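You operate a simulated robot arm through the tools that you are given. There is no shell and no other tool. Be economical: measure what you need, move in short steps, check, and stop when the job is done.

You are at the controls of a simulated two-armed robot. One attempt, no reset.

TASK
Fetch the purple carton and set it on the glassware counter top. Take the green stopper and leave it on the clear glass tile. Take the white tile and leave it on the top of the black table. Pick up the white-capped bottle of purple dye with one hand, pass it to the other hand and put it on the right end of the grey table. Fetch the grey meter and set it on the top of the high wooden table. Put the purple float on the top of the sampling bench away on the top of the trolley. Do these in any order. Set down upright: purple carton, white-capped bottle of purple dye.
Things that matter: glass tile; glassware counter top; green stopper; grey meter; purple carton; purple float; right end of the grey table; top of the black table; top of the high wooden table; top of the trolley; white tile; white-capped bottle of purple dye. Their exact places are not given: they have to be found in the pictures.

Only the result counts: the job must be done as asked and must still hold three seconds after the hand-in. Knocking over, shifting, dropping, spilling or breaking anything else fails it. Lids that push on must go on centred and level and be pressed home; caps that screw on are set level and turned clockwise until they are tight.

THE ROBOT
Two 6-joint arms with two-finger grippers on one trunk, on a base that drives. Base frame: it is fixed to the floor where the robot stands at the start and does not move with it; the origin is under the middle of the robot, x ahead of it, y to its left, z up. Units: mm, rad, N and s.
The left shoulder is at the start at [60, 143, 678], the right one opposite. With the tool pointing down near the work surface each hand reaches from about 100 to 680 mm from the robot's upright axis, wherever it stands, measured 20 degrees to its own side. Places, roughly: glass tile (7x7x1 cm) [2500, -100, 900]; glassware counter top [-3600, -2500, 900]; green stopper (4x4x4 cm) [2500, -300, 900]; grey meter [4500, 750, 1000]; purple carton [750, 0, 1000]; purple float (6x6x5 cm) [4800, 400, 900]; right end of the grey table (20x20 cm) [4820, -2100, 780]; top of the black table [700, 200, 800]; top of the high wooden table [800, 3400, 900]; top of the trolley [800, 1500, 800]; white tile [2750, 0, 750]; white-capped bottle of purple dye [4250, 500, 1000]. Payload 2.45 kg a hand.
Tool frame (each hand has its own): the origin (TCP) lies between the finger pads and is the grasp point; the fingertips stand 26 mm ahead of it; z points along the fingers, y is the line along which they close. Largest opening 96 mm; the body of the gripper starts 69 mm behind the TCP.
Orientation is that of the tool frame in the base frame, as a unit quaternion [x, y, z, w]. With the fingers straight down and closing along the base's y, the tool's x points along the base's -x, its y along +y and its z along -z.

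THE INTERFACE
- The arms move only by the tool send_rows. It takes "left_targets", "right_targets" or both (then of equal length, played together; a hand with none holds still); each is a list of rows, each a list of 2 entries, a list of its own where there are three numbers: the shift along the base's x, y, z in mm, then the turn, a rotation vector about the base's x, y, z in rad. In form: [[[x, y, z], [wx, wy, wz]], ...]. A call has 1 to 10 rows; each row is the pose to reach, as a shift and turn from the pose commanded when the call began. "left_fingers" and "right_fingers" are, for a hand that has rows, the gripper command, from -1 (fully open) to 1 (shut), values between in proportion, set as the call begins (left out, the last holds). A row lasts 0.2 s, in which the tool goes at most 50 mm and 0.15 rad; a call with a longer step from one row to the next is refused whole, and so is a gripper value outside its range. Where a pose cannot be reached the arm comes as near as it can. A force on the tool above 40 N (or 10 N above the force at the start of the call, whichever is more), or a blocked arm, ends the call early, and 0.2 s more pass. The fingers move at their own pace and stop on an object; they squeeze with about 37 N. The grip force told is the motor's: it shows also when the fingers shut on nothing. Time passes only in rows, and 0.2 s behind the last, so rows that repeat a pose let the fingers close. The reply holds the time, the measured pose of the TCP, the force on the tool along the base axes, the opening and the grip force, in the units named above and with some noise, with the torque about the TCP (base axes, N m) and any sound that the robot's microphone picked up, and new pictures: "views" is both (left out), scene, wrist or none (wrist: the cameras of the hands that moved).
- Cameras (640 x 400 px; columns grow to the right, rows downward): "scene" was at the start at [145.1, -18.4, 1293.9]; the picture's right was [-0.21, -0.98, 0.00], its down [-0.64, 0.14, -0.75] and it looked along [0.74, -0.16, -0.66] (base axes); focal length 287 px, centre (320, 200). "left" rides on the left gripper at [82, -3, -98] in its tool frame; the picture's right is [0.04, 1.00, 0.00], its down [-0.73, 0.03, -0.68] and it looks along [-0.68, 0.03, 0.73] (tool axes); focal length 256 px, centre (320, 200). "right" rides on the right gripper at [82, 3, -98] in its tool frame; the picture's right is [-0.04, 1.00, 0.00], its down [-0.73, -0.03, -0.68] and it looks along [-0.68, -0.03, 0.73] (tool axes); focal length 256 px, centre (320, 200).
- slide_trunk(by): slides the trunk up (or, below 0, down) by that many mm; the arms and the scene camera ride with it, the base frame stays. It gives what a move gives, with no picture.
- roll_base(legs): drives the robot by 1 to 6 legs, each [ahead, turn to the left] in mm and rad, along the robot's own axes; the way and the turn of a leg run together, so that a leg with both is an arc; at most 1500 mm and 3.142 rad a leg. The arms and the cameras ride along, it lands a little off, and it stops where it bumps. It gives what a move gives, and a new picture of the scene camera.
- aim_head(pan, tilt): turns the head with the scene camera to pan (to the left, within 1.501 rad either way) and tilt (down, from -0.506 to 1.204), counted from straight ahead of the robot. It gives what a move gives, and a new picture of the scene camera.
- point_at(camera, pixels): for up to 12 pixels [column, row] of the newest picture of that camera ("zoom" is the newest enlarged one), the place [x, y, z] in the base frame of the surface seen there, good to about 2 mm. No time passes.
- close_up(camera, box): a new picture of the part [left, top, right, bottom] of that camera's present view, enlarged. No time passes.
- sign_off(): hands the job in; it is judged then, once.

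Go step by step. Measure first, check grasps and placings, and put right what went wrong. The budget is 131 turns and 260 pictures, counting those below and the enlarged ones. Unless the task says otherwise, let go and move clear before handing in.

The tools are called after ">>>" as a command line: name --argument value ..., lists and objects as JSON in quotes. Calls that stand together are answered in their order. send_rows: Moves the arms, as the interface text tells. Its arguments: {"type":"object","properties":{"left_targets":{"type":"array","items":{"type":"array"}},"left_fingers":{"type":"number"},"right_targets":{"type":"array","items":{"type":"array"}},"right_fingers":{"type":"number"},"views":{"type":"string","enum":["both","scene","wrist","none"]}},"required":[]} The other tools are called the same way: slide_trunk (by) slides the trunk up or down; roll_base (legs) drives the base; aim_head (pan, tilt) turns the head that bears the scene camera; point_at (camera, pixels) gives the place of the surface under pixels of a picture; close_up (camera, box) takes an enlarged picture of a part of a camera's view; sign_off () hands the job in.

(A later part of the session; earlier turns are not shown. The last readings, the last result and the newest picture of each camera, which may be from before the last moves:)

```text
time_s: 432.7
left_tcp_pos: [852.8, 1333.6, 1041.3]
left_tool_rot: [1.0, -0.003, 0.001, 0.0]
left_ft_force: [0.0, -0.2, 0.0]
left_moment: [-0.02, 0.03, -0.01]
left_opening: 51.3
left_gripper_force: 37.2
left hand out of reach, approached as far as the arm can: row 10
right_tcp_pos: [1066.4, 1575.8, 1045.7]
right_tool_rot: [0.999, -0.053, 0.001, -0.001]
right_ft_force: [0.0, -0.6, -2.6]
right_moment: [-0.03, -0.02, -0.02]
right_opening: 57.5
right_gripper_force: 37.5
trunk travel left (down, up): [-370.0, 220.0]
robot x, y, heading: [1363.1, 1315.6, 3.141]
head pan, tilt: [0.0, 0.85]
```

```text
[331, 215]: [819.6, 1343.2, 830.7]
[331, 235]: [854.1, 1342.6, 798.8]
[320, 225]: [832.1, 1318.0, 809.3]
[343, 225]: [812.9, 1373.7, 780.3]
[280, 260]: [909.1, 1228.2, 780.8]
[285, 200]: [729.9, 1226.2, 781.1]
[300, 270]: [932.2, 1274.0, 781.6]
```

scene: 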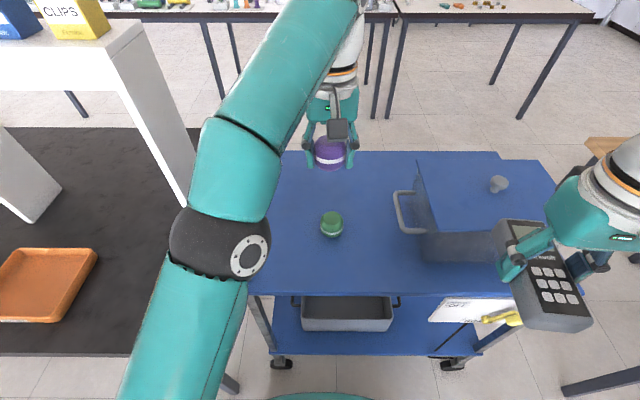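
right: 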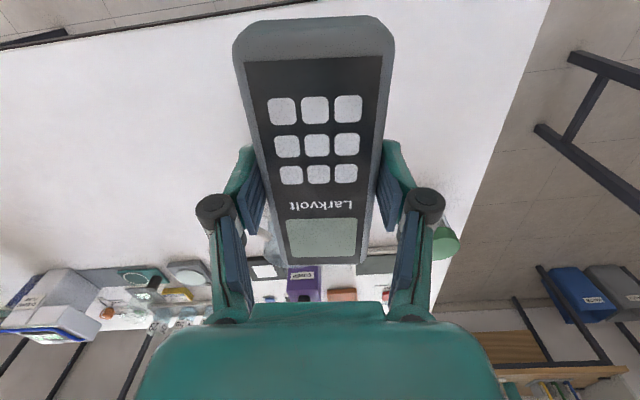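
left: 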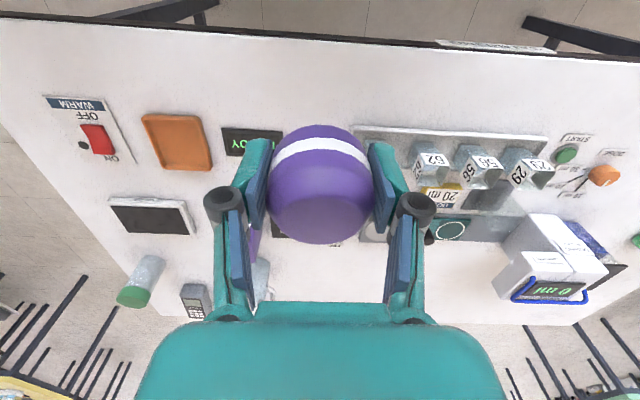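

The green object sits at (830,1343). I set the float instead at about (915,1258), clear of it and of the rail.

>>> send_rows --left_targets '[[[20, -25, -10], [0, 0, 0]], [[40, -50, -20], [0, 0, 0]], [[60, -76, -40], [0, 0, 0]], [[60, -76, -80], [0, 0, 0]], [[60, -76, -110], [0, 0, 0]]]' --views "both"

```text
time_s: 433.9
left_tcp_pos: [913.1, 1255.6, 933.0]
left_tool_rot: [1.0, -0.002, 0.002, 0.0]
left_ft_force: [0.0, 0.0, -0.8]
left_moment: [-0.01, 0.02, -0.01]
left_opening: 51.4
left_gripper_force: 37.0
right_tcp_pos: [1064.6, 1575.4, 1045.6]
right_tool_rot: [0.999, -0.053, 0.002, -0.001]
right_ft_force: [0.7, -0.4, -2.5]
right_moment: [-0.01, -0.01, -0.01]
right_opening: 57.3
right_gripper_force: 37.1
trunk travel left (down, up): [-370.0, 220.0]
robot x, y, heading: [1364.8, 1316.9, 3.139]
head pan, tilt: [0.0, 0.85]
```

scene: 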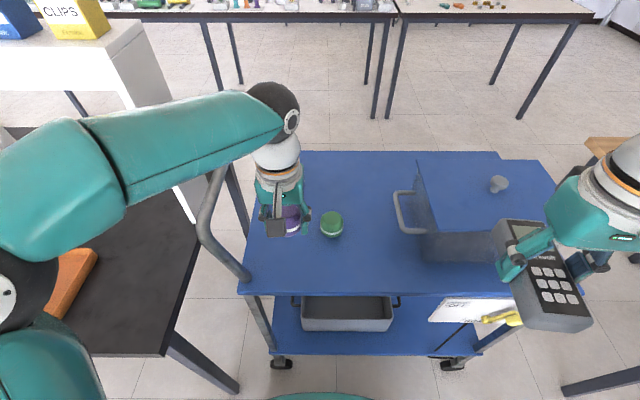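
left: 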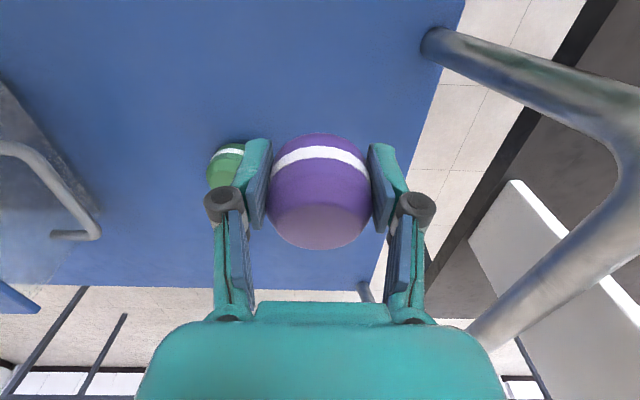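

I check the height of the forearm above the rail before lowering.

>>> point_at --camera "scene" --pixels '[[275, 100], [235, 135], [190, 150], [140, 165], [60, 180], [215, 195], [205, 225], [240, 270], [225, 175]]'

```text
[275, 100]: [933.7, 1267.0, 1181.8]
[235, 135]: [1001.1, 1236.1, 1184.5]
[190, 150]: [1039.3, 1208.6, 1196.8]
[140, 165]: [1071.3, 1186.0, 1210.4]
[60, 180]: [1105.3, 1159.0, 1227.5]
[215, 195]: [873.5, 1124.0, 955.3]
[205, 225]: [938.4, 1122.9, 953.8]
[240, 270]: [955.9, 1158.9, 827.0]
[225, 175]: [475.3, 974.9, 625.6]
```

The forearm runs at x≥930, y≥1160, z above 1080, so it stays clear of the rail. I lower the float to the trolley top.

>>> send_rows --left_targets '[[[0, 0, -40], [0, 0, 0]], [[0, 0, -80], [0, 0, 0]], [[0, 0, -105], [0, 0, 0]], [[0, 0, -112], [0, 0, 0]], [[0, 0, -117], [0, 0, 0]], [[0, 0, -121], [0, 0, 0]]]' --views "none"

```text
time_s: 435.3
left_tcp_pos: [912.5, 1256.8, 813.7]
left_tool_rot: [1.0, -0.002, 0.001, 0.0]
left_ft_force: [1.5, -0.6, 11.2]
left_moment: [-0.05, 0.27, 0.04]
left_opening: 51.8
left_gripper_force: 37.3
right_tcp_pos: [1064.4, 1576.7, 1047.5]
right_tool_rot: [0.999, -0.054, 0.0, 0.0]
right_ft_force: [-0.5, 0.2, -2.3]
right_moment: [-0.02, -0.05, -0.06]
right_opening: 57.3
right_gripper_force: 37.3
trunk travel left (down, up): [-370.0, 220.0]
robot x, y, heading: [1366.8, 1313.1, 3.146]
head pan, tilt: [0.0, 0.85]
```

Contact at z 814 (11 N). I release and lift.

>>> send_rows --left_targets '[[[0, 0, 0], [0, 0, 0]], [[0, 0, 0], [0, 0, 0]], [[0, 0, 0], [0, 0, 0]]]' --left_fingers -0.7 --views "none"

>>> send_rows --left_targets '[[[0, 0, 40], [0, 0, 0]], [[0, 0, 90], [0, 0, 0]], [[0, 0, 140], [0, 0, 0]], [[10, 0, 190], [0, 0, 0]], [[40, -10, 230], [0, 0, 0]], [[70, -20, 240], [0, 0, 0]]]' --views "scene"

```text
time_s: 436.1
left_tcp_pos: [911.4, 1256.7, 812.1]
left_tool_rot: [1.0, -0.002, 0.002, 0.0]
left_ft_force: [-0.2, 0.1, 1.1]
left_moment: [-0.01, 0.02, -0.01]
left_opening: 81.6
left_gripper_force: 0.1
right_tcp_pos: [1064.2, 1575.6, 1047.1]
right_tool_rot: [0.999, -0.054, 0.001, -0.002]
right_ft_force: [0.8, -0.5, -2.9]
right_moment: [0.01, 0.01, -0.01]
right_opening: 57.8
right_gripper_force: 37.3
trunk travel left (down, up): [-370.0, 220.0]
robot x, y, heading: [1366.2, 1314.7, 3.139]
head pan, tilt: [0.0, 0.85]
```

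```text
refused: row 4 steps farther than a row can; nothing moved
```

>>> send_rows --left_targets '[[[0, 0, 40], [0, 0, 0]], [[0, 0, 85], [0, 0, 0]], [[0, 0, 130], [0, 0, 0]], [[0, 0, 175], [0, 0, 0]], [[20, 0, 215], [0, 0, 0]], [[50, -10, 235], [0, 0, 0]], [[80, -20, 240], [0, 0, 0]]]' --views "scene"

```text
time_s: 437.7
left_tcp_pos: [992.2, 1240.5, 1051.0]
left_tool_rot: [1.0, -0.003, 0.002, 0.0]
left_ft_force: [1.3, -0.9, -0.2]
left_moment: [0.01, 0.01, 0.01]
left_opening: 81.5
left_gripper_force: 0.1
right_tcp_pos: [1066.0, 1575.4, 1047.0]
right_tool_rot: [0.999, -0.053, 0.0, -0.002]
right_ft_force: [-0.8, -0.6, -2.1]
right_moment: [0.0, 0.0, 0.01]
right_opening: 57.4
right_gripper_force: 36.3
trunk travel left (down, up): [-370.0, 220.0]
robot x, y, heading: [1361.9, 1317.5, 3.147]
head pan, tilt: [0.0, 0.85]
```

scene: 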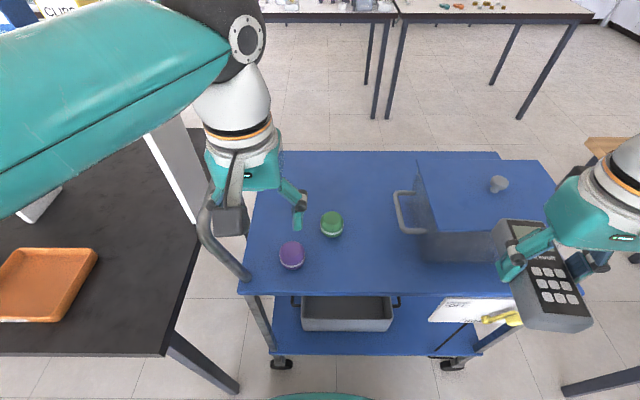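

The float stands on the trolley at (291,255). Now the meter: I back off, turn right to +y and drive up the aisle x≈1700.

>>> roll_base --legs '[[-350, 0], [0, -0.52], [0, -0.52], [0, -0.52], [950, 0], [900, 0]]'

```text
time_s: 444.2
left_tcp_pos: [1526.8, 1652.6, 1050.3]
left_tool_rot: [0.803, -0.596, 0.003, 0.002]
left_ft_force: [-0.3, 0.2, -0.6]
left_moment: [0.02, 0.0, -0.01]
left_opening: 82.0
left_gripper_force: 0.0
right_tcp_pos: [1868.4, 1679.9, 1046.4]
right_tool_rot: [0.772, -0.636, 0.001, -0.001]
right_ft_force: [-0.2, 0.2, -2.6]
right_moment: [0.01, -0.05, 0.01]
right_opening: 58.0
right_gripper_force: 37.4
trunk travel left (down, up): [-370.0, 220.0]
robot x, y, heading: [1677.5, 1307.6, 1.849]
head pan, tilt: [0.0, 0.85]
stopped in leg 4: the robot was blocked; the commanded pose is now the measured one
```

scene: 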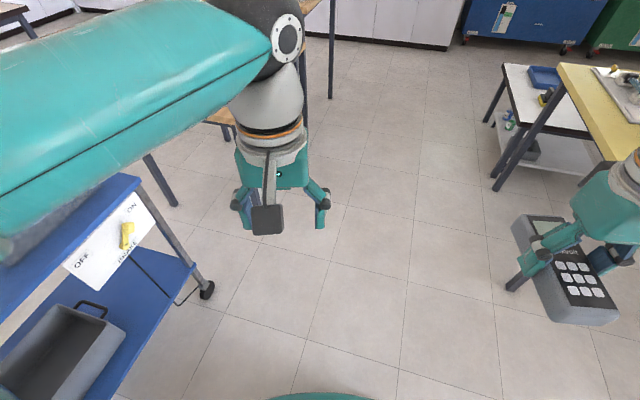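

I measure the yellow table and the wooden tables beside the aisle, then drive on.

>>> point_at --camera "scene" --pixels '[[495, 185], [562, 68], [500, 65], [175, 200], [330, 90], [488, 120], [515, 290]]'

>>> roll_base --legs '[[0, -0.26], [700, 0]]'

```text
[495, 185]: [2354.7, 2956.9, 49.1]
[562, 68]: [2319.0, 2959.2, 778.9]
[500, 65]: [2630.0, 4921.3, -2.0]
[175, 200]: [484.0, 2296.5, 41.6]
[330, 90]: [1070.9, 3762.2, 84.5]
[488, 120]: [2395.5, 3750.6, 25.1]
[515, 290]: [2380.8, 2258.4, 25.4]
```

```text
time_s: 449.1
left_tcp_pos: [1617.1, 2378.6, 1049.5]
left_tool_rot: [0.714, -0.7, 0.002, 0.002]
left_ft_force: [-0.1, 0.4, -0.3]
left_moment: [-0.07, -0.01, 0.01]
left_opening: 81.6
left_gripper_force: 0.1
right_tcp_pos: [1953.6, 2314.1, 1047.3]
right_tool_rot: [-0.678, 0.735, -0.001, 0.0]
right_ft_force: [-0.5, -0.1, -2.2]
right_moment: [-0.07, -0.02, 0.01]
right_opening: 57.5
right_gripper_force: 36.7
trunk travel left (down, up): [-370.0, 220.0]
robot x, y, heading: [1666.5, 2009.6, 1.578]
head pan, tilt: [0.0, 0.85]
```

scene: 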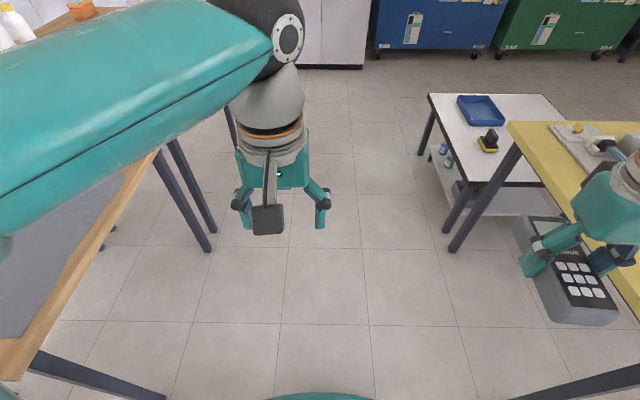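

The aisle is open. I drive on to y≈3250 and turn left to the high wooden table.

>>> roll_base --legs '[[620, 0], [620, 0], [0, 0.5]]'

>>> roll_base --legs '[[0, 0.5], [0, 0.5]]'

```text
time_s: 457.3
left_tcp_pos: [1439.0, 3532.3, 1051.3]
left_tool_rot: [0.866, -0.5, 0.002, 0.002]
left_ft_force: [-0.3, -0.4, -0.2]
left_moment: [-0.01, 0.01, 0.03]
left_opening: 81.6
left_gripper_force: 0.1
right_tcp_pos: [1764.6, 3638.4, 1048.7]
right_tool_rot: [0.839, -0.545, 0.001, -0.001]
right_ft_force: [-0.6, -0.1, -2.1]
right_moment: [0.01, -0.03, 0.02]
right_opening: 57.3
right_gripper_force: 36.7
trunk travel left (down, up): [-370.0, 220.0]
robot x, y, heading: [1675.7, 3235.7, 2.083]
head pan, tilt: [0.0, 0.85]
```

scene: 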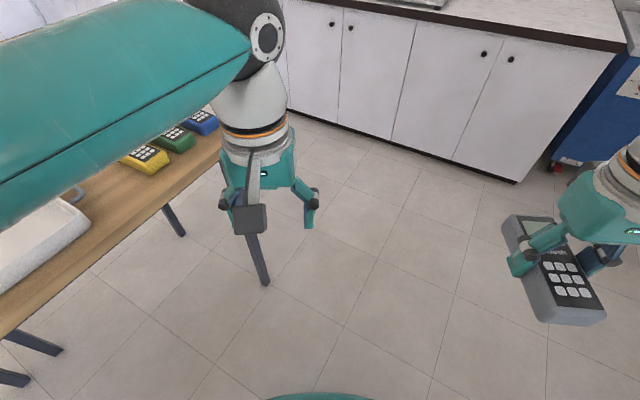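

```text
time_s: 460.8
left_tcp_pos: [1296.8, 3199.3, 1051.7]
left_tool_rot: [1.0, -0.028, 0.003, 0.0]
left_ft_force: [0.2, 0.2, 0.5]
left_moment: [0.0, -0.03, 0.01]
left_opening: 81.3
left_gripper_force: 0.0
right_tcp_pos: [1385.5, 3530.0, 1048.7]
right_tool_rot: [0.997, -0.078, 0.001, 0.0]
right_ft_force: [0.2, 0.8, -2.8]
right_moment: [-0.03, -0.01, 0.0]
right_opening: 57.5
right_gripper_force: 36.9
trunk travel left (down, up): [-370.0, 220.0]
robot x, y, heading: [1674.9, 3268.0, 3.064]
head pan, tilt: [0.0, 0.85]
```

scene: 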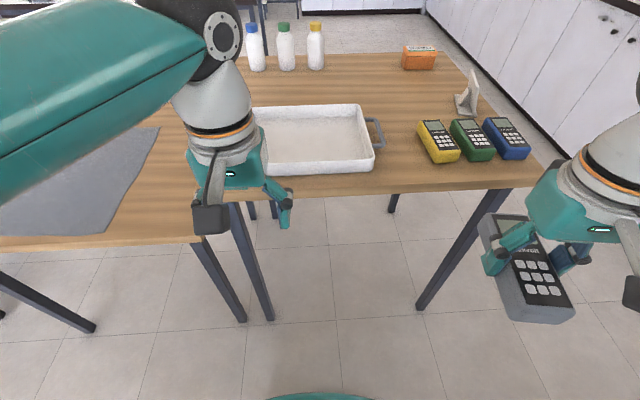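

The high wooden table carries a tray, three coloured meters and bottles. I measure the free region around (400,95) and its borders.

>>> point_at --camera "scene" --pixels '[[390, 90], [430, 105], [360, 108], [372, 165], [422, 125], [420, 68], [462, 105], [400, 180], [530, 180], [380, 140], [340, 75], [433, 72]]'

```text
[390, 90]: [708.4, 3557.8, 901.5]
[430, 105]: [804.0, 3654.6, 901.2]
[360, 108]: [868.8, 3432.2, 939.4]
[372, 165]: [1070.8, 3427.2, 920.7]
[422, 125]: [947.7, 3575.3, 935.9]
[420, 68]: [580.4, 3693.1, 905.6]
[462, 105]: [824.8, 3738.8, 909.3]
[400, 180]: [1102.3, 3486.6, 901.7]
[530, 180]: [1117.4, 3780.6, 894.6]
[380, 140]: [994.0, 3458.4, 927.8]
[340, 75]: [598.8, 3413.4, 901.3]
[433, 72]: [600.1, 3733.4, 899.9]
```

There is free space at about (795,3525), behind the tray handle and the yellow meter. I straighten, raise the trunk 150 and drive 290 mm to the table edge.

>>> slide_trunk --by 150

>>> roll_base --legs '[[0, 0.075], [285, 0]]'

>>> send_rows --right_targets '[[[-30, 2, -20], [0, 0, 0.02]], [[-60, 4, -40], [0, 0, 0.05]], [[-90, 6, -60], [0, 0, 0.08]], [[-120, 8, -80], [0, 0, 0.1]], [[-150, 10, -100], [0, 0, 0.1]], [[-180, 12, -115], [0, 0, 0.1]], [[-210, 14, -130], [0, 0, 0.1]]]' --views "both"

```text
time_s: 462.6
left_tcp_pos: [1294.9, 3199.2, 1202.6]
left_tool_rot: [1.0, -0.028, 0.003, 0.0]
left_ft_force: [-0.4, 0.2, 0.1]
left_moment: [0.01, -0.03, 0.02]
left_opening: 81.6
left_gripper_force: 0.0
right_tcp_pos: [1386.2, 3530.4, 1198.2]
right_tool_rot: [0.997, -0.078, 0.0, -0.001]
right_ft_force: [-0.5, 0.5, -2.7]
right_moment: [-0.03, -0.01, 0.0]
right_opening: 57.4
right_gripper_force: 37.0
trunk travel left (down, up): [-520.0, 70.0]
robot x, y, heading: [1678.3, 3263.2, 3.067]
head pan, tilt: [0.0, 0.85]
```

```text
time_s: 465.1
left_tcp_pos: [1014.3, 3173.9, 1201.9]
left_tool_rot: [1.0, 0.009, 0.004, 0.001]
left_ft_force: [-0.2, -0.1, 0.0]
left_moment: [-0.02, -0.04, 0.0]
left_opening: 81.5
left_gripper_force: 0.1
right_tcp_pos: [1079.7, 3509.3, 1199.1]
right_tool_rot: [0.999, -0.043, 0.001, -0.001]
right_ft_force: [-1.1, 0.1, -3.4]
right_moment: [0.01, -0.03, 0.03]
right_opening: 57.7
right_gripper_force: 36.5
trunk travel left (down, up): [-520.0, 70.0]
robot x, y, heading: [1383.1, 3260.3, 3.139]
head pan, tilt: [0.0, 0.85]
```

scene: 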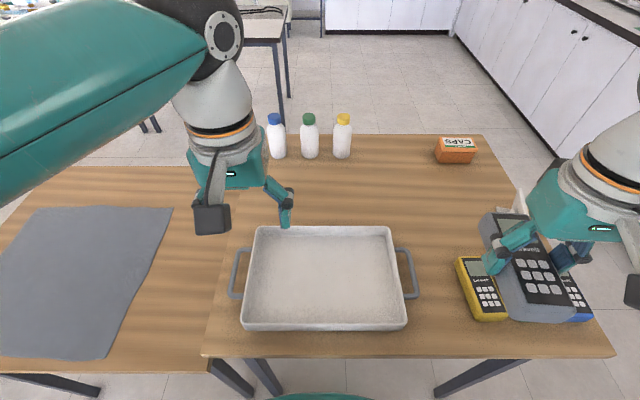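

```text
time_s: 466.7
left_tcp_pos: [1013.5, 3173.3, 1202.6]
left_tool_rot: [1.0, 0.008, 0.003, 0.001]
left_ft_force: [-1.8, -0.2, 0.0]
left_moment: [0.0, -0.01, -0.01]
left_opening: 81.6
left_gripper_force: 0.1
right_tcp_pos: [872.3, 3523.4, 1067.6]
right_tool_rot: [1.0, 0.007, 0.002, -0.001]
right_ft_force: [-0.6, -0.2, -3.6]
right_moment: [0.03, -0.04, 0.02]
right_opening: 57.4
right_gripper_force: 36.9
trunk travel left (down, up): [-520.0, 70.0]
robot x, y, heading: [1394.0, 3264.2, 3.14]
head pan, tilt: [0.0, 0.85]
```

scene: 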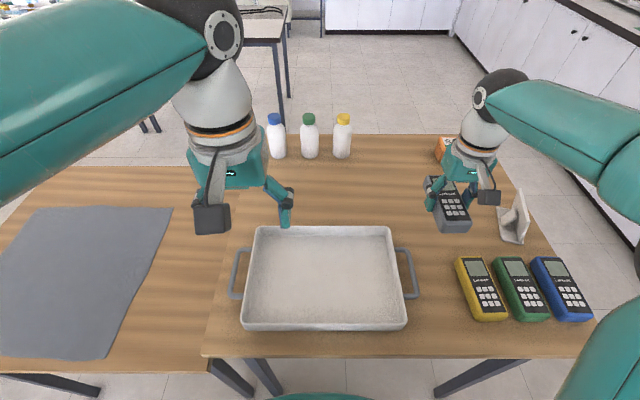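
right: 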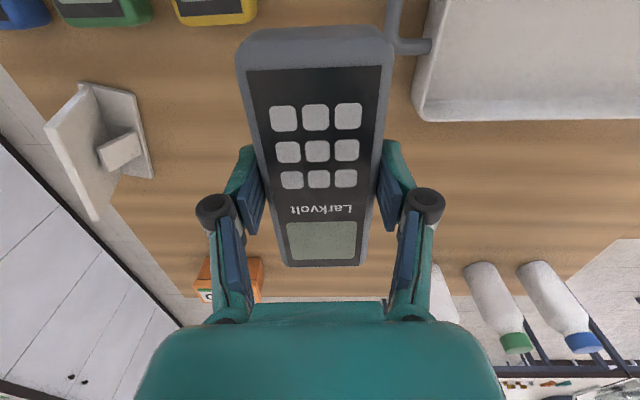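

The free wood lies just ahead. I shift to x≈800 and lower toward the top (expected TCP z 932).

>>> send_rows --right_targets '[[[-36, 0, -15], [0, 0, 0]], [[-72, 0, -30], [0, 0, 0]], [[-72, 0, -70], [0, 0, 0]], [[-72, 0, -105], [0, 0, 0]], [[-72, 0, -122], [0, 0, 0]], [[-72, 0, -130], [0, 0, 0]], [[-72, 0, -136], [0, 0, 0]], [[-72, 0, -140], [0, 0, 0]]]' --views "wrist"

```text
time_s: 468.5
left_tcp_pos: [1015.6, 3173.0, 1203.5]
left_tool_rot: [1.0, 0.008, 0.002, 0.0]
left_ft_force: [-1.2, -0.2, -0.2]
left_moment: [0.01, -0.02, -0.01]
left_opening: 81.8
left_gripper_force: 0.0
right_tcp_pos: [801.1, 3523.5, 930.7]
right_tool_rot: [1.0, 0.007, -0.001, -0.003]
right_ft_force: [-1.6, 0.5, 11.4]
right_moment: [-0.32, -0.8, 0.05]
right_opening: 57.4
right_gripper_force: 36.8
trunk travel left (down, up): [-520.0, 70.0]
robot x, y, heading: [1391.2, 3263.9, 3.137]
head pan, tilt: [0.0, 0.85]
```

right: 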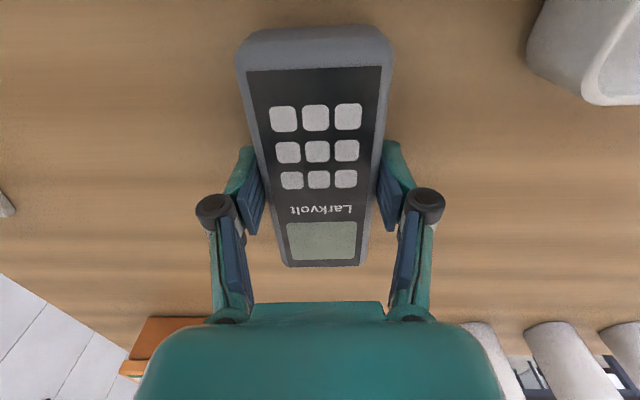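

It rests on the wood (11 N). I release, lift, and draw the arm back.

>>> send_rows --right_targets '[[[0, 0, 1], [0, 0, 0]], [[0, 0, 1], [0, 0, 0]], [[0, 0, 1], [0, 0, 0]]]' --right_fingers -1 --views "none"

>>> send_rows --right_targets '[[[0, 0, 35], [0, 0, 0]], [[0, 0, 75], [0, 0, 0]], [[0, 0, 115], [0, 0, 0]], [[30, 0, 145], [0, 0, 0]], [[70, 0, 165], [0, 0, 0]], [[115, 0, 175], [0, 0, 0]], [[160, 0, 185], [0, 0, 0]], [[205, 0, 190], [0, 0, 0]], [[250, 0, 190], [0, 0, 0]]]' --views "scene"

```text
time_s: 469.3
left_tcp_pos: [1015.7, 3172.1, 1202.3]
left_tool_rot: [1.0, 0.009, 0.003, -0.001]
left_ft_force: [0.1, 0.4, -0.2]
left_moment: [0.04, -0.02, 0.01]
left_opening: 81.7
left_gripper_force: 0.1
right_tcp_pos: [800.1, 3522.5, 930.2]
right_tool_rot: [1.0, 0.008, 0.001, -0.001]
right_ft_force: [-0.6, 0.2, 0.2]
right_moment: [-0.01, 0.01, 0.01]
right_opening: 96.0
right_gripper_force: 0.1
trunk travel left (down, up): [-520.0, 70.0]
robot x, y, heading: [1387.4, 3261.3, 3.138]
head pan, tilt: [0.0, 0.85]
```

```text
time_s: 471.3
left_tcp_pos: [1018.0, 3173.4, 1203.4]
left_tool_rot: [1.0, 0.009, 0.002, 0.0]
left_ft_force: [0.5, 0.5, 0.4]
left_moment: [0.0, -0.01, -0.01]
left_opening: 81.6
left_gripper_force: 0.0
right_tcp_pos: [1051.5, 3524.4, 1118.7]
right_tool_rot: [1.0, 0.008, -0.001, 0.0]
right_ft_force: [0.4, 0.2, 0.9]
right_moment: [-0.04, 0.05, 0.0]
right_opening: 96.2
right_gripper_force: 0.0
trunk travel left (down, up): [-520.0, 70.0]
robot x, y, heading: [1385.9, 3263.0, 3.138]
head pan, tilt: [0.0, 0.85]
```

scene: 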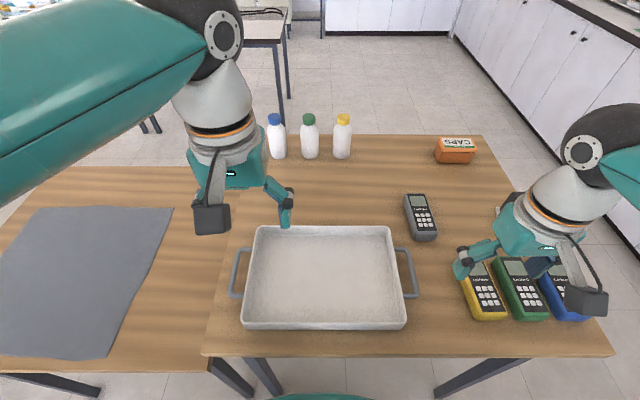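

The meter lies on the wooden table at (420,217), clear of the others. For the white tile I return to the white table from behind; first back off, lower the trunk, and drive south in one chain.

>>> roll_base --legs '[[-310, 0]]'

>>> slide_trunk --by -340

>>> roll_base --legs '[[0, 0.5], [0, 0.55], [0, 0.5], [1000, 0], [1020, 0], [0, 0.55]]'

```text
time_s: 473.4
left_tcp_pos: [1334.3, 3171.8, 1202.7]
left_tool_rot: [1.0, 0.007, 0.002, 0.001]
left_ft_force: [1.5, 0.3, -0.1]
left_moment: [0.0, 0.02, 0.0]
left_opening: 81.4
left_gripper_force: 0.1
right_tcp_pos: [1370.7, 3523.6, 1120.2]
right_tool_rot: [1.0, 0.007, 0.001, -0.001]
right_ft_force: [1.1, -0.5, 0.0]
right_moment: [0.01, 0.04, 0.03]
right_opening: 96.2
right_gripper_force: 0.1
trunk travel left (down, up): [-520.0, 70.0]
robot x, y, heading: [1708.2, 3261.2, 3.127]
head pan, tilt: [0.0, 0.85]
```

scene: 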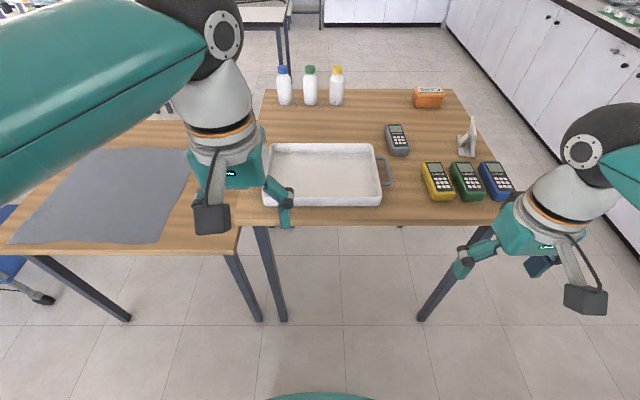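

```text
time_s: 476.8
left_tcp_pos: [1334.4, 3171.4, 863.5]
left_tool_rot: [1.0, 0.008, 0.003, 0.0]
left_ft_force: [0.1, 0.1, -1.1]
left_moment: [0.01, -0.01, -0.07]
left_opening: 81.7
left_gripper_force: 0.0
right_tcp_pos: [1370.7, 3523.1, 778.6]
right_tool_rot: [1.0, 0.006, 0.001, -0.001]
right_ft_force: [-0.2, -0.2, 0.4]
right_moment: [-0.01, -0.02, 0.0]
right_opening: 95.9
right_gripper_force: 0.1
trunk travel left (down, up): [-180.0, 410.0]
robot x, y, heading: [1710.3, 3262.8, 3.128]
head pan, tilt: [0.0, 0.85]
```

```text
time_s: 481.7
left_tcp_pos: [1747.5, 2875.2, 863.7]
left_tool_rot: [0.747, 0.665, 0.003, -0.001]
left_ft_force: [-0.2, 0.2, -0.2]
left_moment: [-0.03, -0.03, -0.03]
left_opening: 82.1
left_gripper_force: 0.1
right_tcp_pos: [1403.3, 2956.1, 780.3]
right_tool_rot: [0.747, 0.664, 0.0, -0.001]
right_ft_force: [0.1, 0.7, -0.7]
right_moment: [-0.02, -0.04, -0.02]
right_opening: 95.9
right_gripper_force: 0.1
trunk travel left (down, up): [-180.0, 410.0]
robot x, y, heading: [1664.2, 3263.1, -1.688]
head pan, tilt: [0.0, 0.85]
stopped in leg 3: the robot was blocked; the commanded pose is now the measured one
```

scene: 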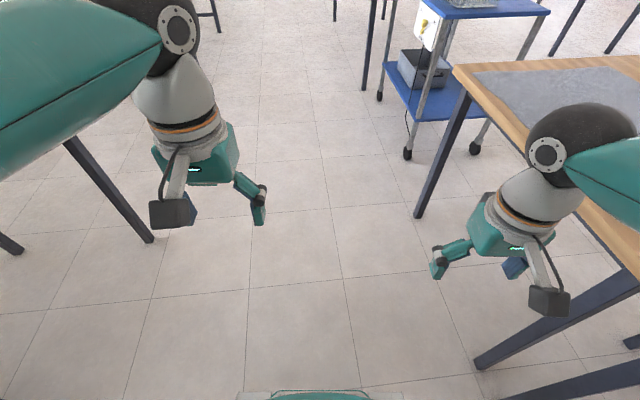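

Nearly facing south. I continue: down to y≈1240 and turn left to +x.

>>> roll_base --legs '[[0, 0.12], [1000, 0], [1020, 0], [0, 0.5], [0, 0.5], [0, 0.52]]'

```text
time_s: 497.1
left_tcp_pos: [2082.9, 1320.6, 864.3]
left_tool_rot: [0.063, 0.998, 0.001, -0.003]
left_ft_force: [-0.2, -1.1, -0.2]
left_moment: [0.03, -0.03, -0.01]
left_opening: 81.4
left_gripper_force: 0.1
right_tcp_pos: [1998.1, 978.5, 780.7]
right_tool_rot: [0.063, 0.998, -0.001, -0.001]
right_ft_force: [-0.4, -1.1, 0.1]
right_moment: [-0.01, -0.04, -0.01]
right_opening: 96.2
right_gripper_force: 0.1
trunk travel left (down, up): [-180.0, 410.0]
robot x, y, heading: [1681.7, 1200.3, -0.112]
head pan, tilt: [0.0, 0.85]
stopped in leg 6: the robot was blocked; the commanded pose is now the measured one
```

scene: 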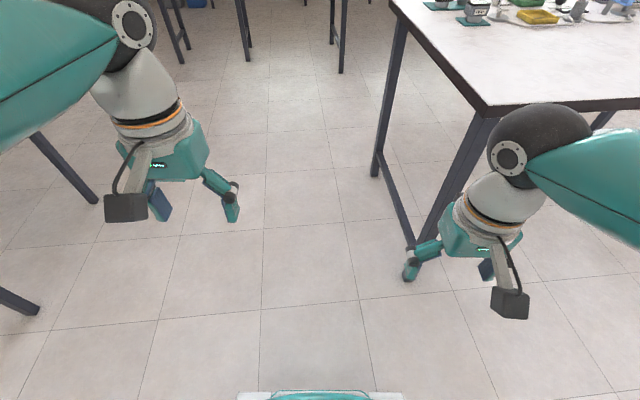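

I straighten and drive east past the white table, then turn right to face south behind it.

>>> roll_base --legs '[[0, 0.12], [980, 0], [960, 0], [0, -0.5], [0, -0.5], [0, -0.5]]'

```text
time_s: 512.2
left_tcp_pos: [3818.2, 821.6, 865.4]
left_tool_rot: [0.678, 0.735, 0.001, -0.001]
left_ft_force: [0.1, 0.1, 0.4]
left_moment: [-0.03, 0.05, 0.0]
left_opening: 81.8
left_gripper_force: 0.0
right_tcp_pos: [3463.9, 834.8, 783.2]
right_tool_rot: [0.679, 0.734, 0.0, -0.002]
right_ft_force: [0.2, 0.1, 1.1]
right_moment: [0.0, 0.02, -0.02]
right_opening: 96.1
right_gripper_force: 0.1
trunk travel left (down, up): [-180.0, 410.0]
robot x, y, heading: [3659.9, 1191.7, -1.488]
head pan, tilt: [0.0, 0.85]
stopped in leg 6: the robot was blocked; the commanded pose is now the measured one
```

scene: 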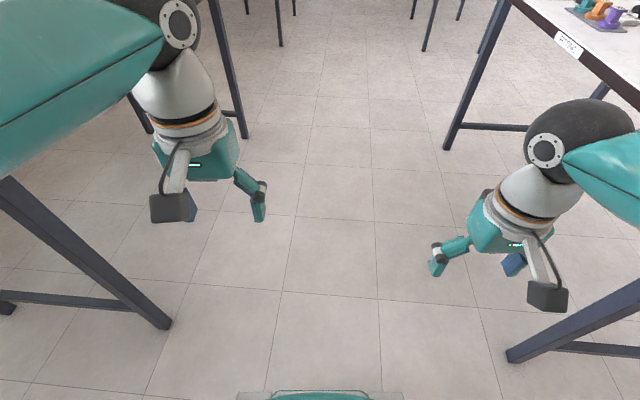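

I drive south to y≈-45 and turn right to face the back of the white table.

>>> roll_base --legs '[[0, -0.08], [1240, 0], [0, -0.5], [0, -0.5], [0, -0.5]]'

>>> slide_trunk --by 330

```text
time_s: 523.6
left_tcp_pos: [3287.7, -250.5, 865.5]
left_tool_rot: [0.997, 0.076, 0.004, 0.001]
left_ft_force: [0.0, 0.1, -0.3]
left_moment: [0.01, 0.03, -0.02]
left_opening: 81.5
left_gripper_force: 0.0
right_tcp_pos: [3274.5, 103.5, 782.2]
right_tool_rot: [0.997, 0.074, 0.001, -0.001]
right_ft_force: [0.4, 0.1, -0.5]
right_moment: [0.02, 0.01, 0.0]
right_opening: 96.0
right_gripper_force: 0.0
trunk travel left (down, up): [-180.0, 410.0]
robot x, y, heading: [3653.0, -104.4, -3.015]
head pan, tilt: [0.0, 0.85]
stopped in leg 5: the robot was blocked; the commanded pose is now the measured one
```

scene: 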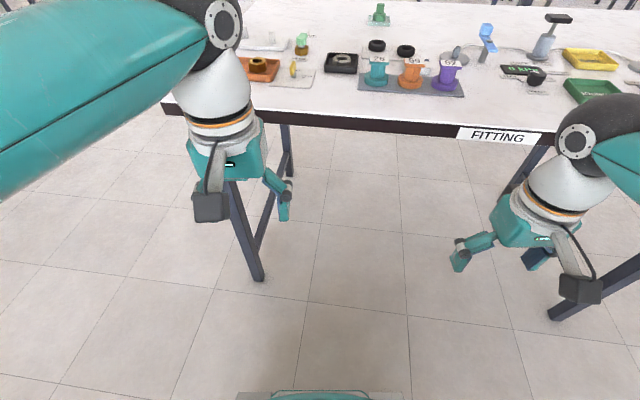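

```text
time_s: 526.8
left_tcp_pos: [3287.1, -248.7, 1195.6]
left_tool_rot: [0.997, 0.076, 0.004, 0.001]
left_ft_force: [0.0, 0.2, 0.1]
left_moment: [0.02, -0.01, 0.02]
left_opening: 81.3
left_gripper_force: 0.1
right_tcp_pos: [3275.9, 103.7, 1113.0]
right_tool_rot: [0.997, 0.074, 0.001, -0.002]
right_ft_force: [0.3, 0.6, 0.4]
right_moment: [0.0, -0.02, 0.01]
right_opening: 95.7
right_gripper_force: 0.1
trunk travel left (down, up): [-510.0, 80.0]
robot x, y, heading: [3653.7, -105.1, -3.013]
head pan, tilt: [0.0, 0.85]
```

I straighten, go up to the table's back edge, and look closely at the ringed white plate.

>>> roll_base --legs '[[0, -0.125], [335, 0]]'

>>> close_up --camera "scene" --box '[260, 60, 500, 210]'

```text
time_s: 529.7
left_tcp_pos: [2935.9, -205.9, 1195.1]
left_tool_rot: [1.0, 0.014, 0.003, 0.001]
left_ft_force: [0.6, 0.5, 0.5]
left_moment: [0.02, 0.02, 0.02]
left_opening: 81.7
left_gripper_force: 0.0
right_tcp_pos: [2966.4, 146.5, 1112.0]
right_tool_rot: [1.0, 0.013, 0.0, -0.002]
right_ft_force: [-0.1, -1.3, 0.0]
right_moment: [0.06, -0.02, -0.01]
right_opening: 95.9
right_gripper_force: 0.0
trunk travel left (down, up): [-510.0, 80.0]
robot x, y, heading: [3319.2, -102.4, -3.132]
head pan, tilt: [0.0, 0.85]
```

scene: 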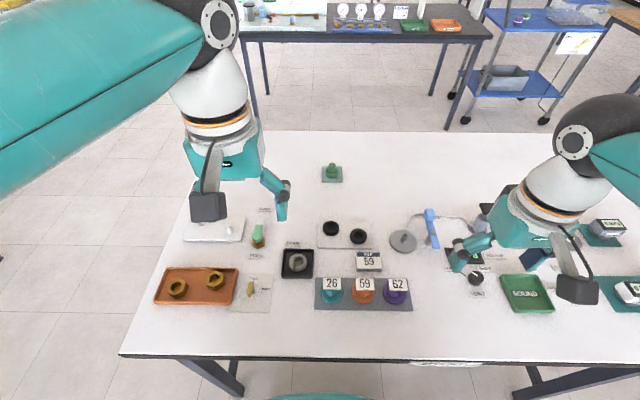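

```text
2.67 times, centred on (380, 135) of scene
```

zoom: 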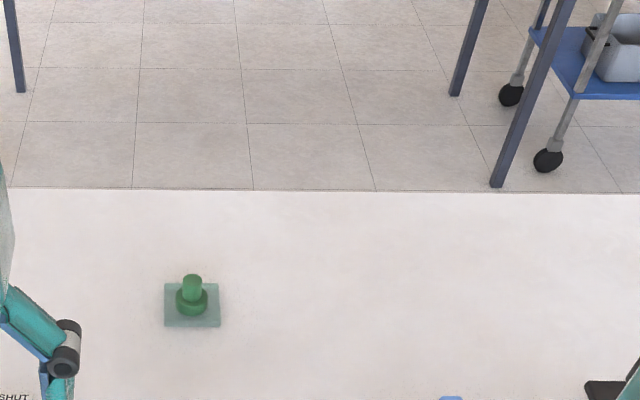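

I zoom on the plate properly and measure its edges.

>>> close_up --camera "scene" --box '[290, 205, 418, 285]'

>>> point_at --camera "zoom" --pixels '[[140, 88], [400, 92], [150, 205], [300, 212], [140, 212], [270, 95], [205, 115], [345, 155], [270, 170], [330, 215], [128, 150], [400, 200]]'

```text
5.00 times, centred on (354, 245) of scene
```

zoom: 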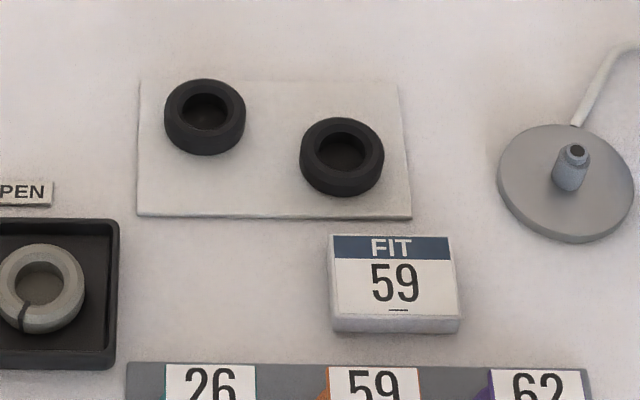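

```text
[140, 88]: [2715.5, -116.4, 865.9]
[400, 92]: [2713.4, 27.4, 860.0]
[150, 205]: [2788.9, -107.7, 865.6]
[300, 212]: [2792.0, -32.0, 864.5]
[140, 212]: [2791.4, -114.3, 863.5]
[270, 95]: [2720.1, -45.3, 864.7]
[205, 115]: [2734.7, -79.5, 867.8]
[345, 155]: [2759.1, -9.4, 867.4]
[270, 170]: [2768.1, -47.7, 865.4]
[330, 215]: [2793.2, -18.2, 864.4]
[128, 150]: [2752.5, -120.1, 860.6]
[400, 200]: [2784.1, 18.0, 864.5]
```

The white plate measures x 2711-2794 by y -116 to 22, 4-5 mm thick; it is narrow enough (83 mm) to grip across x, between the two rings. I bring the right hand over (2752,-47), turned a quarter.

>>> send_rows --right_targets '[[[-20, -18, -10], [0, 0, 0.1405]], [[-40, -36, -20], [0, 0, 0.281]], [[-60, -54, -30], [0, 0, 0.4215]], [[-80, -72, -40], [0, 0, 0.562]], [[-100, -90, -50], [0, 0, 0.7025]], [[-120, -108, -60], [0, 0, 0.843]], [[-140, -126, -75], [0, 0, 0.9835]], [[-160, -144, -90], [0, 0, 1.124]], [[-180, -162, -105], [0, 0, 1.2645]], [[-200, -180, -120], [0, 0, 1.405]]]' --right_fingers -1 --views "none"

>>> send_rows --right_targets '[[[-13, -13, -20], [0, 0, 0.14]], [[-13, -13, -40], [0, 0, 0.14]], [[-13, -13, -40], [0, 0, 0.14]]]' --views "wrist"

>>> point_at --camera "right" --pixels '[[320, 110], [280, 110], [360, 110], [300, 60], [340, 60]]'

```text
time_s: 531.9
left_tcp_pos: [2933.5, -206.5, 1196.6]
left_tool_rot: [1.0, 0.015, 0.003, 0.001]
left_ft_force: [0.2, -0.3, -0.3]
left_moment: [-0.01, 0.01, -0.04]
left_opening: 81.6
left_gripper_force: 0.0
right_tcp_pos: [2765.8, -34.3, 993.9]
right_tool_rot: [0.754, 0.657, 0.0, -0.001]
right_ft_force: [-0.9, -0.9, 0.1]
right_moment: [0.03, 0.0, -0.01]
right_opening: 96.1
right_gripper_force: 0.0
trunk travel left (down, up): [-510.0, 80.0]
robot x, y, heading: [3316.3, -102.4, -3.131]
head pan, tilt: [0.0, 0.85]
```

```text
time_s: 532.7
left_tcp_pos: [2936.6, -205.3, 1196.4]
left_tool_rot: [1.0, 0.015, 0.004, 0.001]
left_ft_force: [0.0, 0.4, -0.5]
left_moment: [-0.03, -0.01, 0.01]
left_opening: 81.7
left_gripper_force: 0.1
right_tcp_pos: [2753.5, -47.6, 954.4]
right_tool_rot: [0.707, 0.707, 0.0, -0.001]
right_ft_force: [0.0, 0.9, 0.4]
right_moment: [0.01, -0.02, 0.0]
right_opening: 96.0
right_gripper_force: 0.0
trunk travel left (down, up): [-510.0, 80.0]
robot x, y, heading: [3318.1, -103.1, -3.133]
head pan, tilt: [0.0, 0.85]
```

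right: 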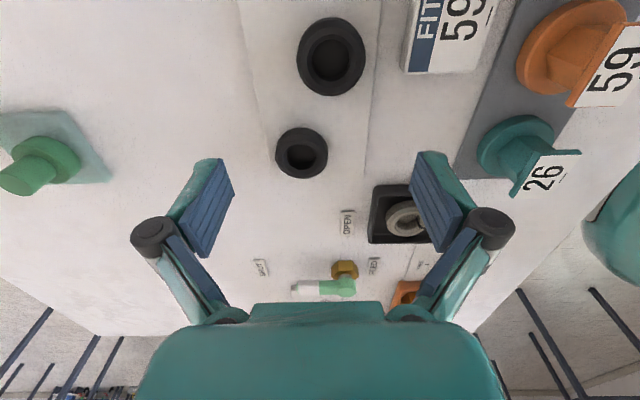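

```text
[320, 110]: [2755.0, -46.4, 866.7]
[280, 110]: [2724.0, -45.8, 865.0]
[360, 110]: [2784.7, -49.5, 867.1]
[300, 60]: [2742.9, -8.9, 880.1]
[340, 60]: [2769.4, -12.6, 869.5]
```

Exactly between the rings and centred on the plate. I lower the fingertips to the table, close on the plate's edges and lift a little.

>>> send_rows --right_targets '[[[0, 0, -30], [0, 0, 0]], [[0, 0, -52], [0, 0, 0]], [[0, 0, -60], [0, 0, 0]], [[0, 0, -64], [0, 0, 0]], [[0, 0, -66], [0, 0, 0]]]' --views "none"

>>> send_rows --right_targets '[[[0, 0, 0], [0, 0, 0]], [[0, 0, 0], [0, 0, 0]], [[0, 0, 0], [0, 0, 0]]]' --right_fingers 1 --views "none"

>>> send_rows --right_targets '[[[0, 0, 5], [0, 0, 0]], [[0, 0, 15], [0, 0, 0]], [[0, 0, 30], [0, 0, 0]], [[0, 0, 50], [0, 0, 0]], [[0, 0, 75], [0, 0, 0]], [[0, 0, 100], [0, 0, 0]]]' --views "both"

```text
time_s: 533.9
left_tcp_pos: [2935.7, -205.4, 1195.4]
left_tool_rot: [1.0, 0.015, 0.004, 0.0]
left_ft_force: [0.2, 0.1, -0.1]
left_moment: [0.01, 0.04, -0.01]
left_opening: 81.4
left_gripper_force: 0.0
right_tcp_pos: [2754.7, -46.8, 886.1]
right_tool_rot: [0.708, 0.706, 0.0, -0.001]
right_ft_force: [0.3, 0.6, 0.0]
right_moment: [-0.02, -0.01, 0.0]
right_opening: 96.1
right_gripper_force: 0.1
trunk travel left (down, up): [-510.0, 80.0]
robot x, y, heading: [3316.4, -106.2, -3.131]
head pan, tilt: [0.0, 0.85]
```

```text
time_s: 534.7
left_tcp_pos: [2938.5, -205.4, 1197.4]
left_tool_rot: [1.0, 0.015, 0.002, 0.001]
left_ft_force: [0.6, 0.2, -0.2]
left_moment: [-0.01, 0.0, 0.04]
left_opening: 81.5
left_gripper_force: 0.0
right_tcp_pos: [2755.2, -47.4, 889.3]
right_tool_rot: [0.707, 0.707, -0.002, -0.001]
right_ft_force: [8.3, -1.1, 15.1]
right_moment: [-0.02, -0.24, 0.0]
right_opening: 0.1
right_gripper_force: 22.7
trunk travel left (down, up): [-510.0, 80.0]
robot x, y, heading: [3318.0, -104.1, -3.135]
head pan, tilt: [0.0, 0.85]
```

```text
time_s: 536.1
left_tcp_pos: [2936.8, -205.6, 1197.2]
left_tool_rot: [1.0, 0.015, 0.003, 0.001]
left_ft_force: [0.0, 1.1, -0.2]
left_moment: [0.02, 0.01, 0.0]
left_opening: 81.6
left_gripper_force: 0.0
right_tcp_pos: [2753.9, -45.4, 989.3]
right_tool_rot: [0.706, 0.708, 0.0, -0.002]
right_ft_force: [0.2, 0.4, 0.1]
right_moment: [-0.01, 0.01, 0.0]
right_opening: 0.1
right_gripper_force: 28.2
trunk travel left (down, up): [-510.0, 80.0]
robot x, y, heading: [3313.3, -101.9, -3.13]
head pan, tilt: [0.0, 0.85]
```

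scene: 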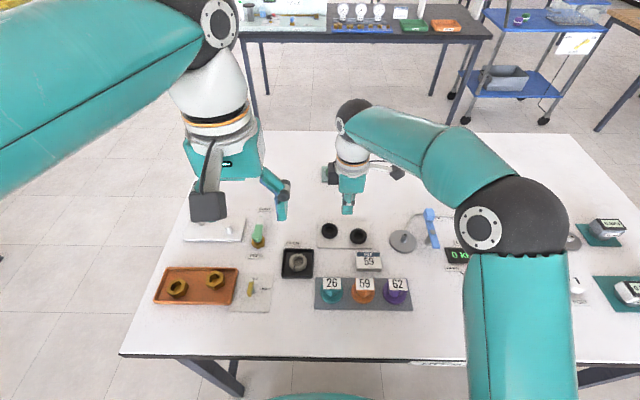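
right: 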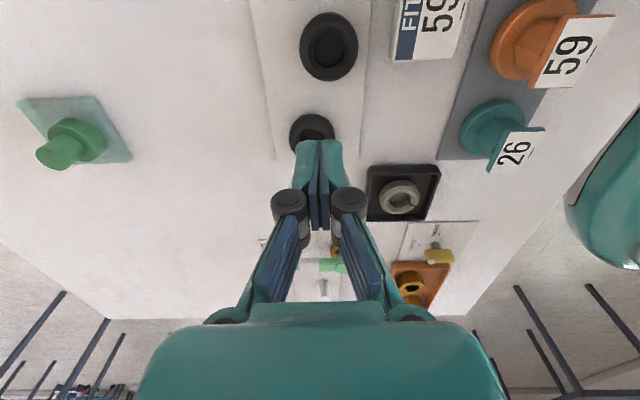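

The fingers slid over that plate: it is fixed to the table. The other white object at the given place is the loose white "FIT 59" tile at scene (368,260). I measure it while turning the right hand back above it.

>>> point_at --camera "scene" --pixels '[[358, 254], [380, 254], [358, 266], [380, 266], [369, 260], [369, 271], [384, 262], [354, 262], [369, 249], [369, 275]]'

>>> send_rows --right_targets '[[[8, 6, 10], [0, 0, -0.145]], [[16, 12, 10], [0, 0, -0.29]], [[25, 18, 10], [0, 0, -0.435]], [[33, 24, 10], [0, 0, -0.58]], [[42, 30, 10], [0, 0, -0.725]], [[50, 36, 10], [0, 0, -0.87]], [[58, 43, 10], [0, 0, -1.015]], [[66, 49, 10], [0, 0, -1.16]], [[75, 55, 10], [0, 0, -1.305]], [[83, 61, 10], [0, 0, -1.45]]]' --right_fingers -1 --views "none"

>>> send_rows --right_targets '[[[0, 0, 0], [0, 0, -0.1]], [[0, 0, -20], [0, 0, -0.1]]]' --views "wrist"

>>> point_at --camera "right" --pixels '[[320, 90], [320, 110], [320, 130], [300, 110], [340, 110], [320, 70], [280, 110], [360, 110], [270, 100], [370, 100], [320, 150]]'

```text
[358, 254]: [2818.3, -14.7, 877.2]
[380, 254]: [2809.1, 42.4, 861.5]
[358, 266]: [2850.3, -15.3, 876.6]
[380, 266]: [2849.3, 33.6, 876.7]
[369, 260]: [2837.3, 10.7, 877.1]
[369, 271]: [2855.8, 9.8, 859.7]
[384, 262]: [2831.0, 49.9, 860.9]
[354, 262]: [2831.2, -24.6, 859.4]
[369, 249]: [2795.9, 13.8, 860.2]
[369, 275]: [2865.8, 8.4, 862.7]
```

```text
time_s: 538.3
left_tcp_pos: [2935.8, -205.6, 1196.4]
left_tool_rot: [1.0, 0.015, 0.004, 0.001]
left_ft_force: [0.3, -0.6, -0.7]
left_moment: [0.01, -0.01, -0.03]
left_opening: 81.6
left_gripper_force: 0.1
right_tcp_pos: [2836.8, 14.6, 997.6]
right_tool_rot: [0.998, 0.059, 0.001, -0.002]
right_ft_force: [0.0, -0.2, 0.4]
right_moment: [-0.01, 0.06, 0.01]
right_opening: 96.0
right_gripper_force: 0.0
trunk travel left (down, up): [-510.0, 80.0]
robot x, y, heading: [3316.4, -102.9, -3.13]
head pan, tilt: [0.0, 0.85]
```

```text
time_s: 538.9
left_tcp_pos: [2935.2, -205.0, 1197.8]
left_tool_rot: [1.0, 0.014, 0.003, 0.001]
left_ft_force: [-0.1, 0.3, -0.8]
left_moment: [0.0, 0.0, -0.02]
left_opening: 81.8
left_gripper_force: 0.1
right_tcp_pos: [2835.7, 14.3, 977.0]
right_tool_rot: [1.0, 0.009, 0.001, -0.002]
right_ft_force: [-1.3, -1.3, 0.0]
right_moment: [0.0, -0.05, 0.04]
right_opening: 95.9
right_gripper_force: 0.1
trunk travel left (down, up): [-510.0, 80.0]
robot x, y, heading: [3320.0, -100.5, -3.131]
head pan, tilt: [0.0, 0.85]
```

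right: 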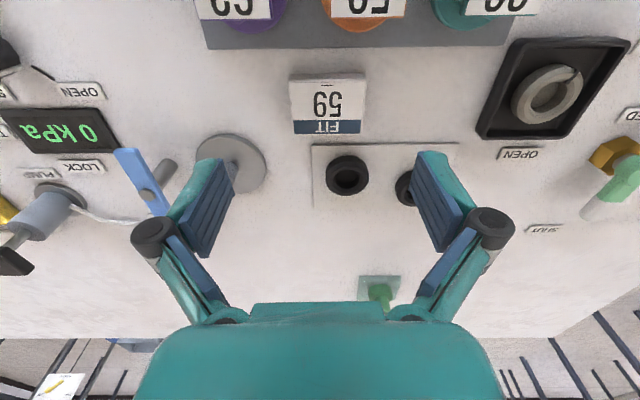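

```text
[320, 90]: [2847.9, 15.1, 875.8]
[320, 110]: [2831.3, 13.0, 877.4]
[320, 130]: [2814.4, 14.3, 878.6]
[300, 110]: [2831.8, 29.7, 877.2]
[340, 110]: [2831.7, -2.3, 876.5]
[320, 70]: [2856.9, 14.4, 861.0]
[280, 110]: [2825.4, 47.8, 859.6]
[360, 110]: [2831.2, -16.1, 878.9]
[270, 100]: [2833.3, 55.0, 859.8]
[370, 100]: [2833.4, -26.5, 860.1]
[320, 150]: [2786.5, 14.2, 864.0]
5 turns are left
```

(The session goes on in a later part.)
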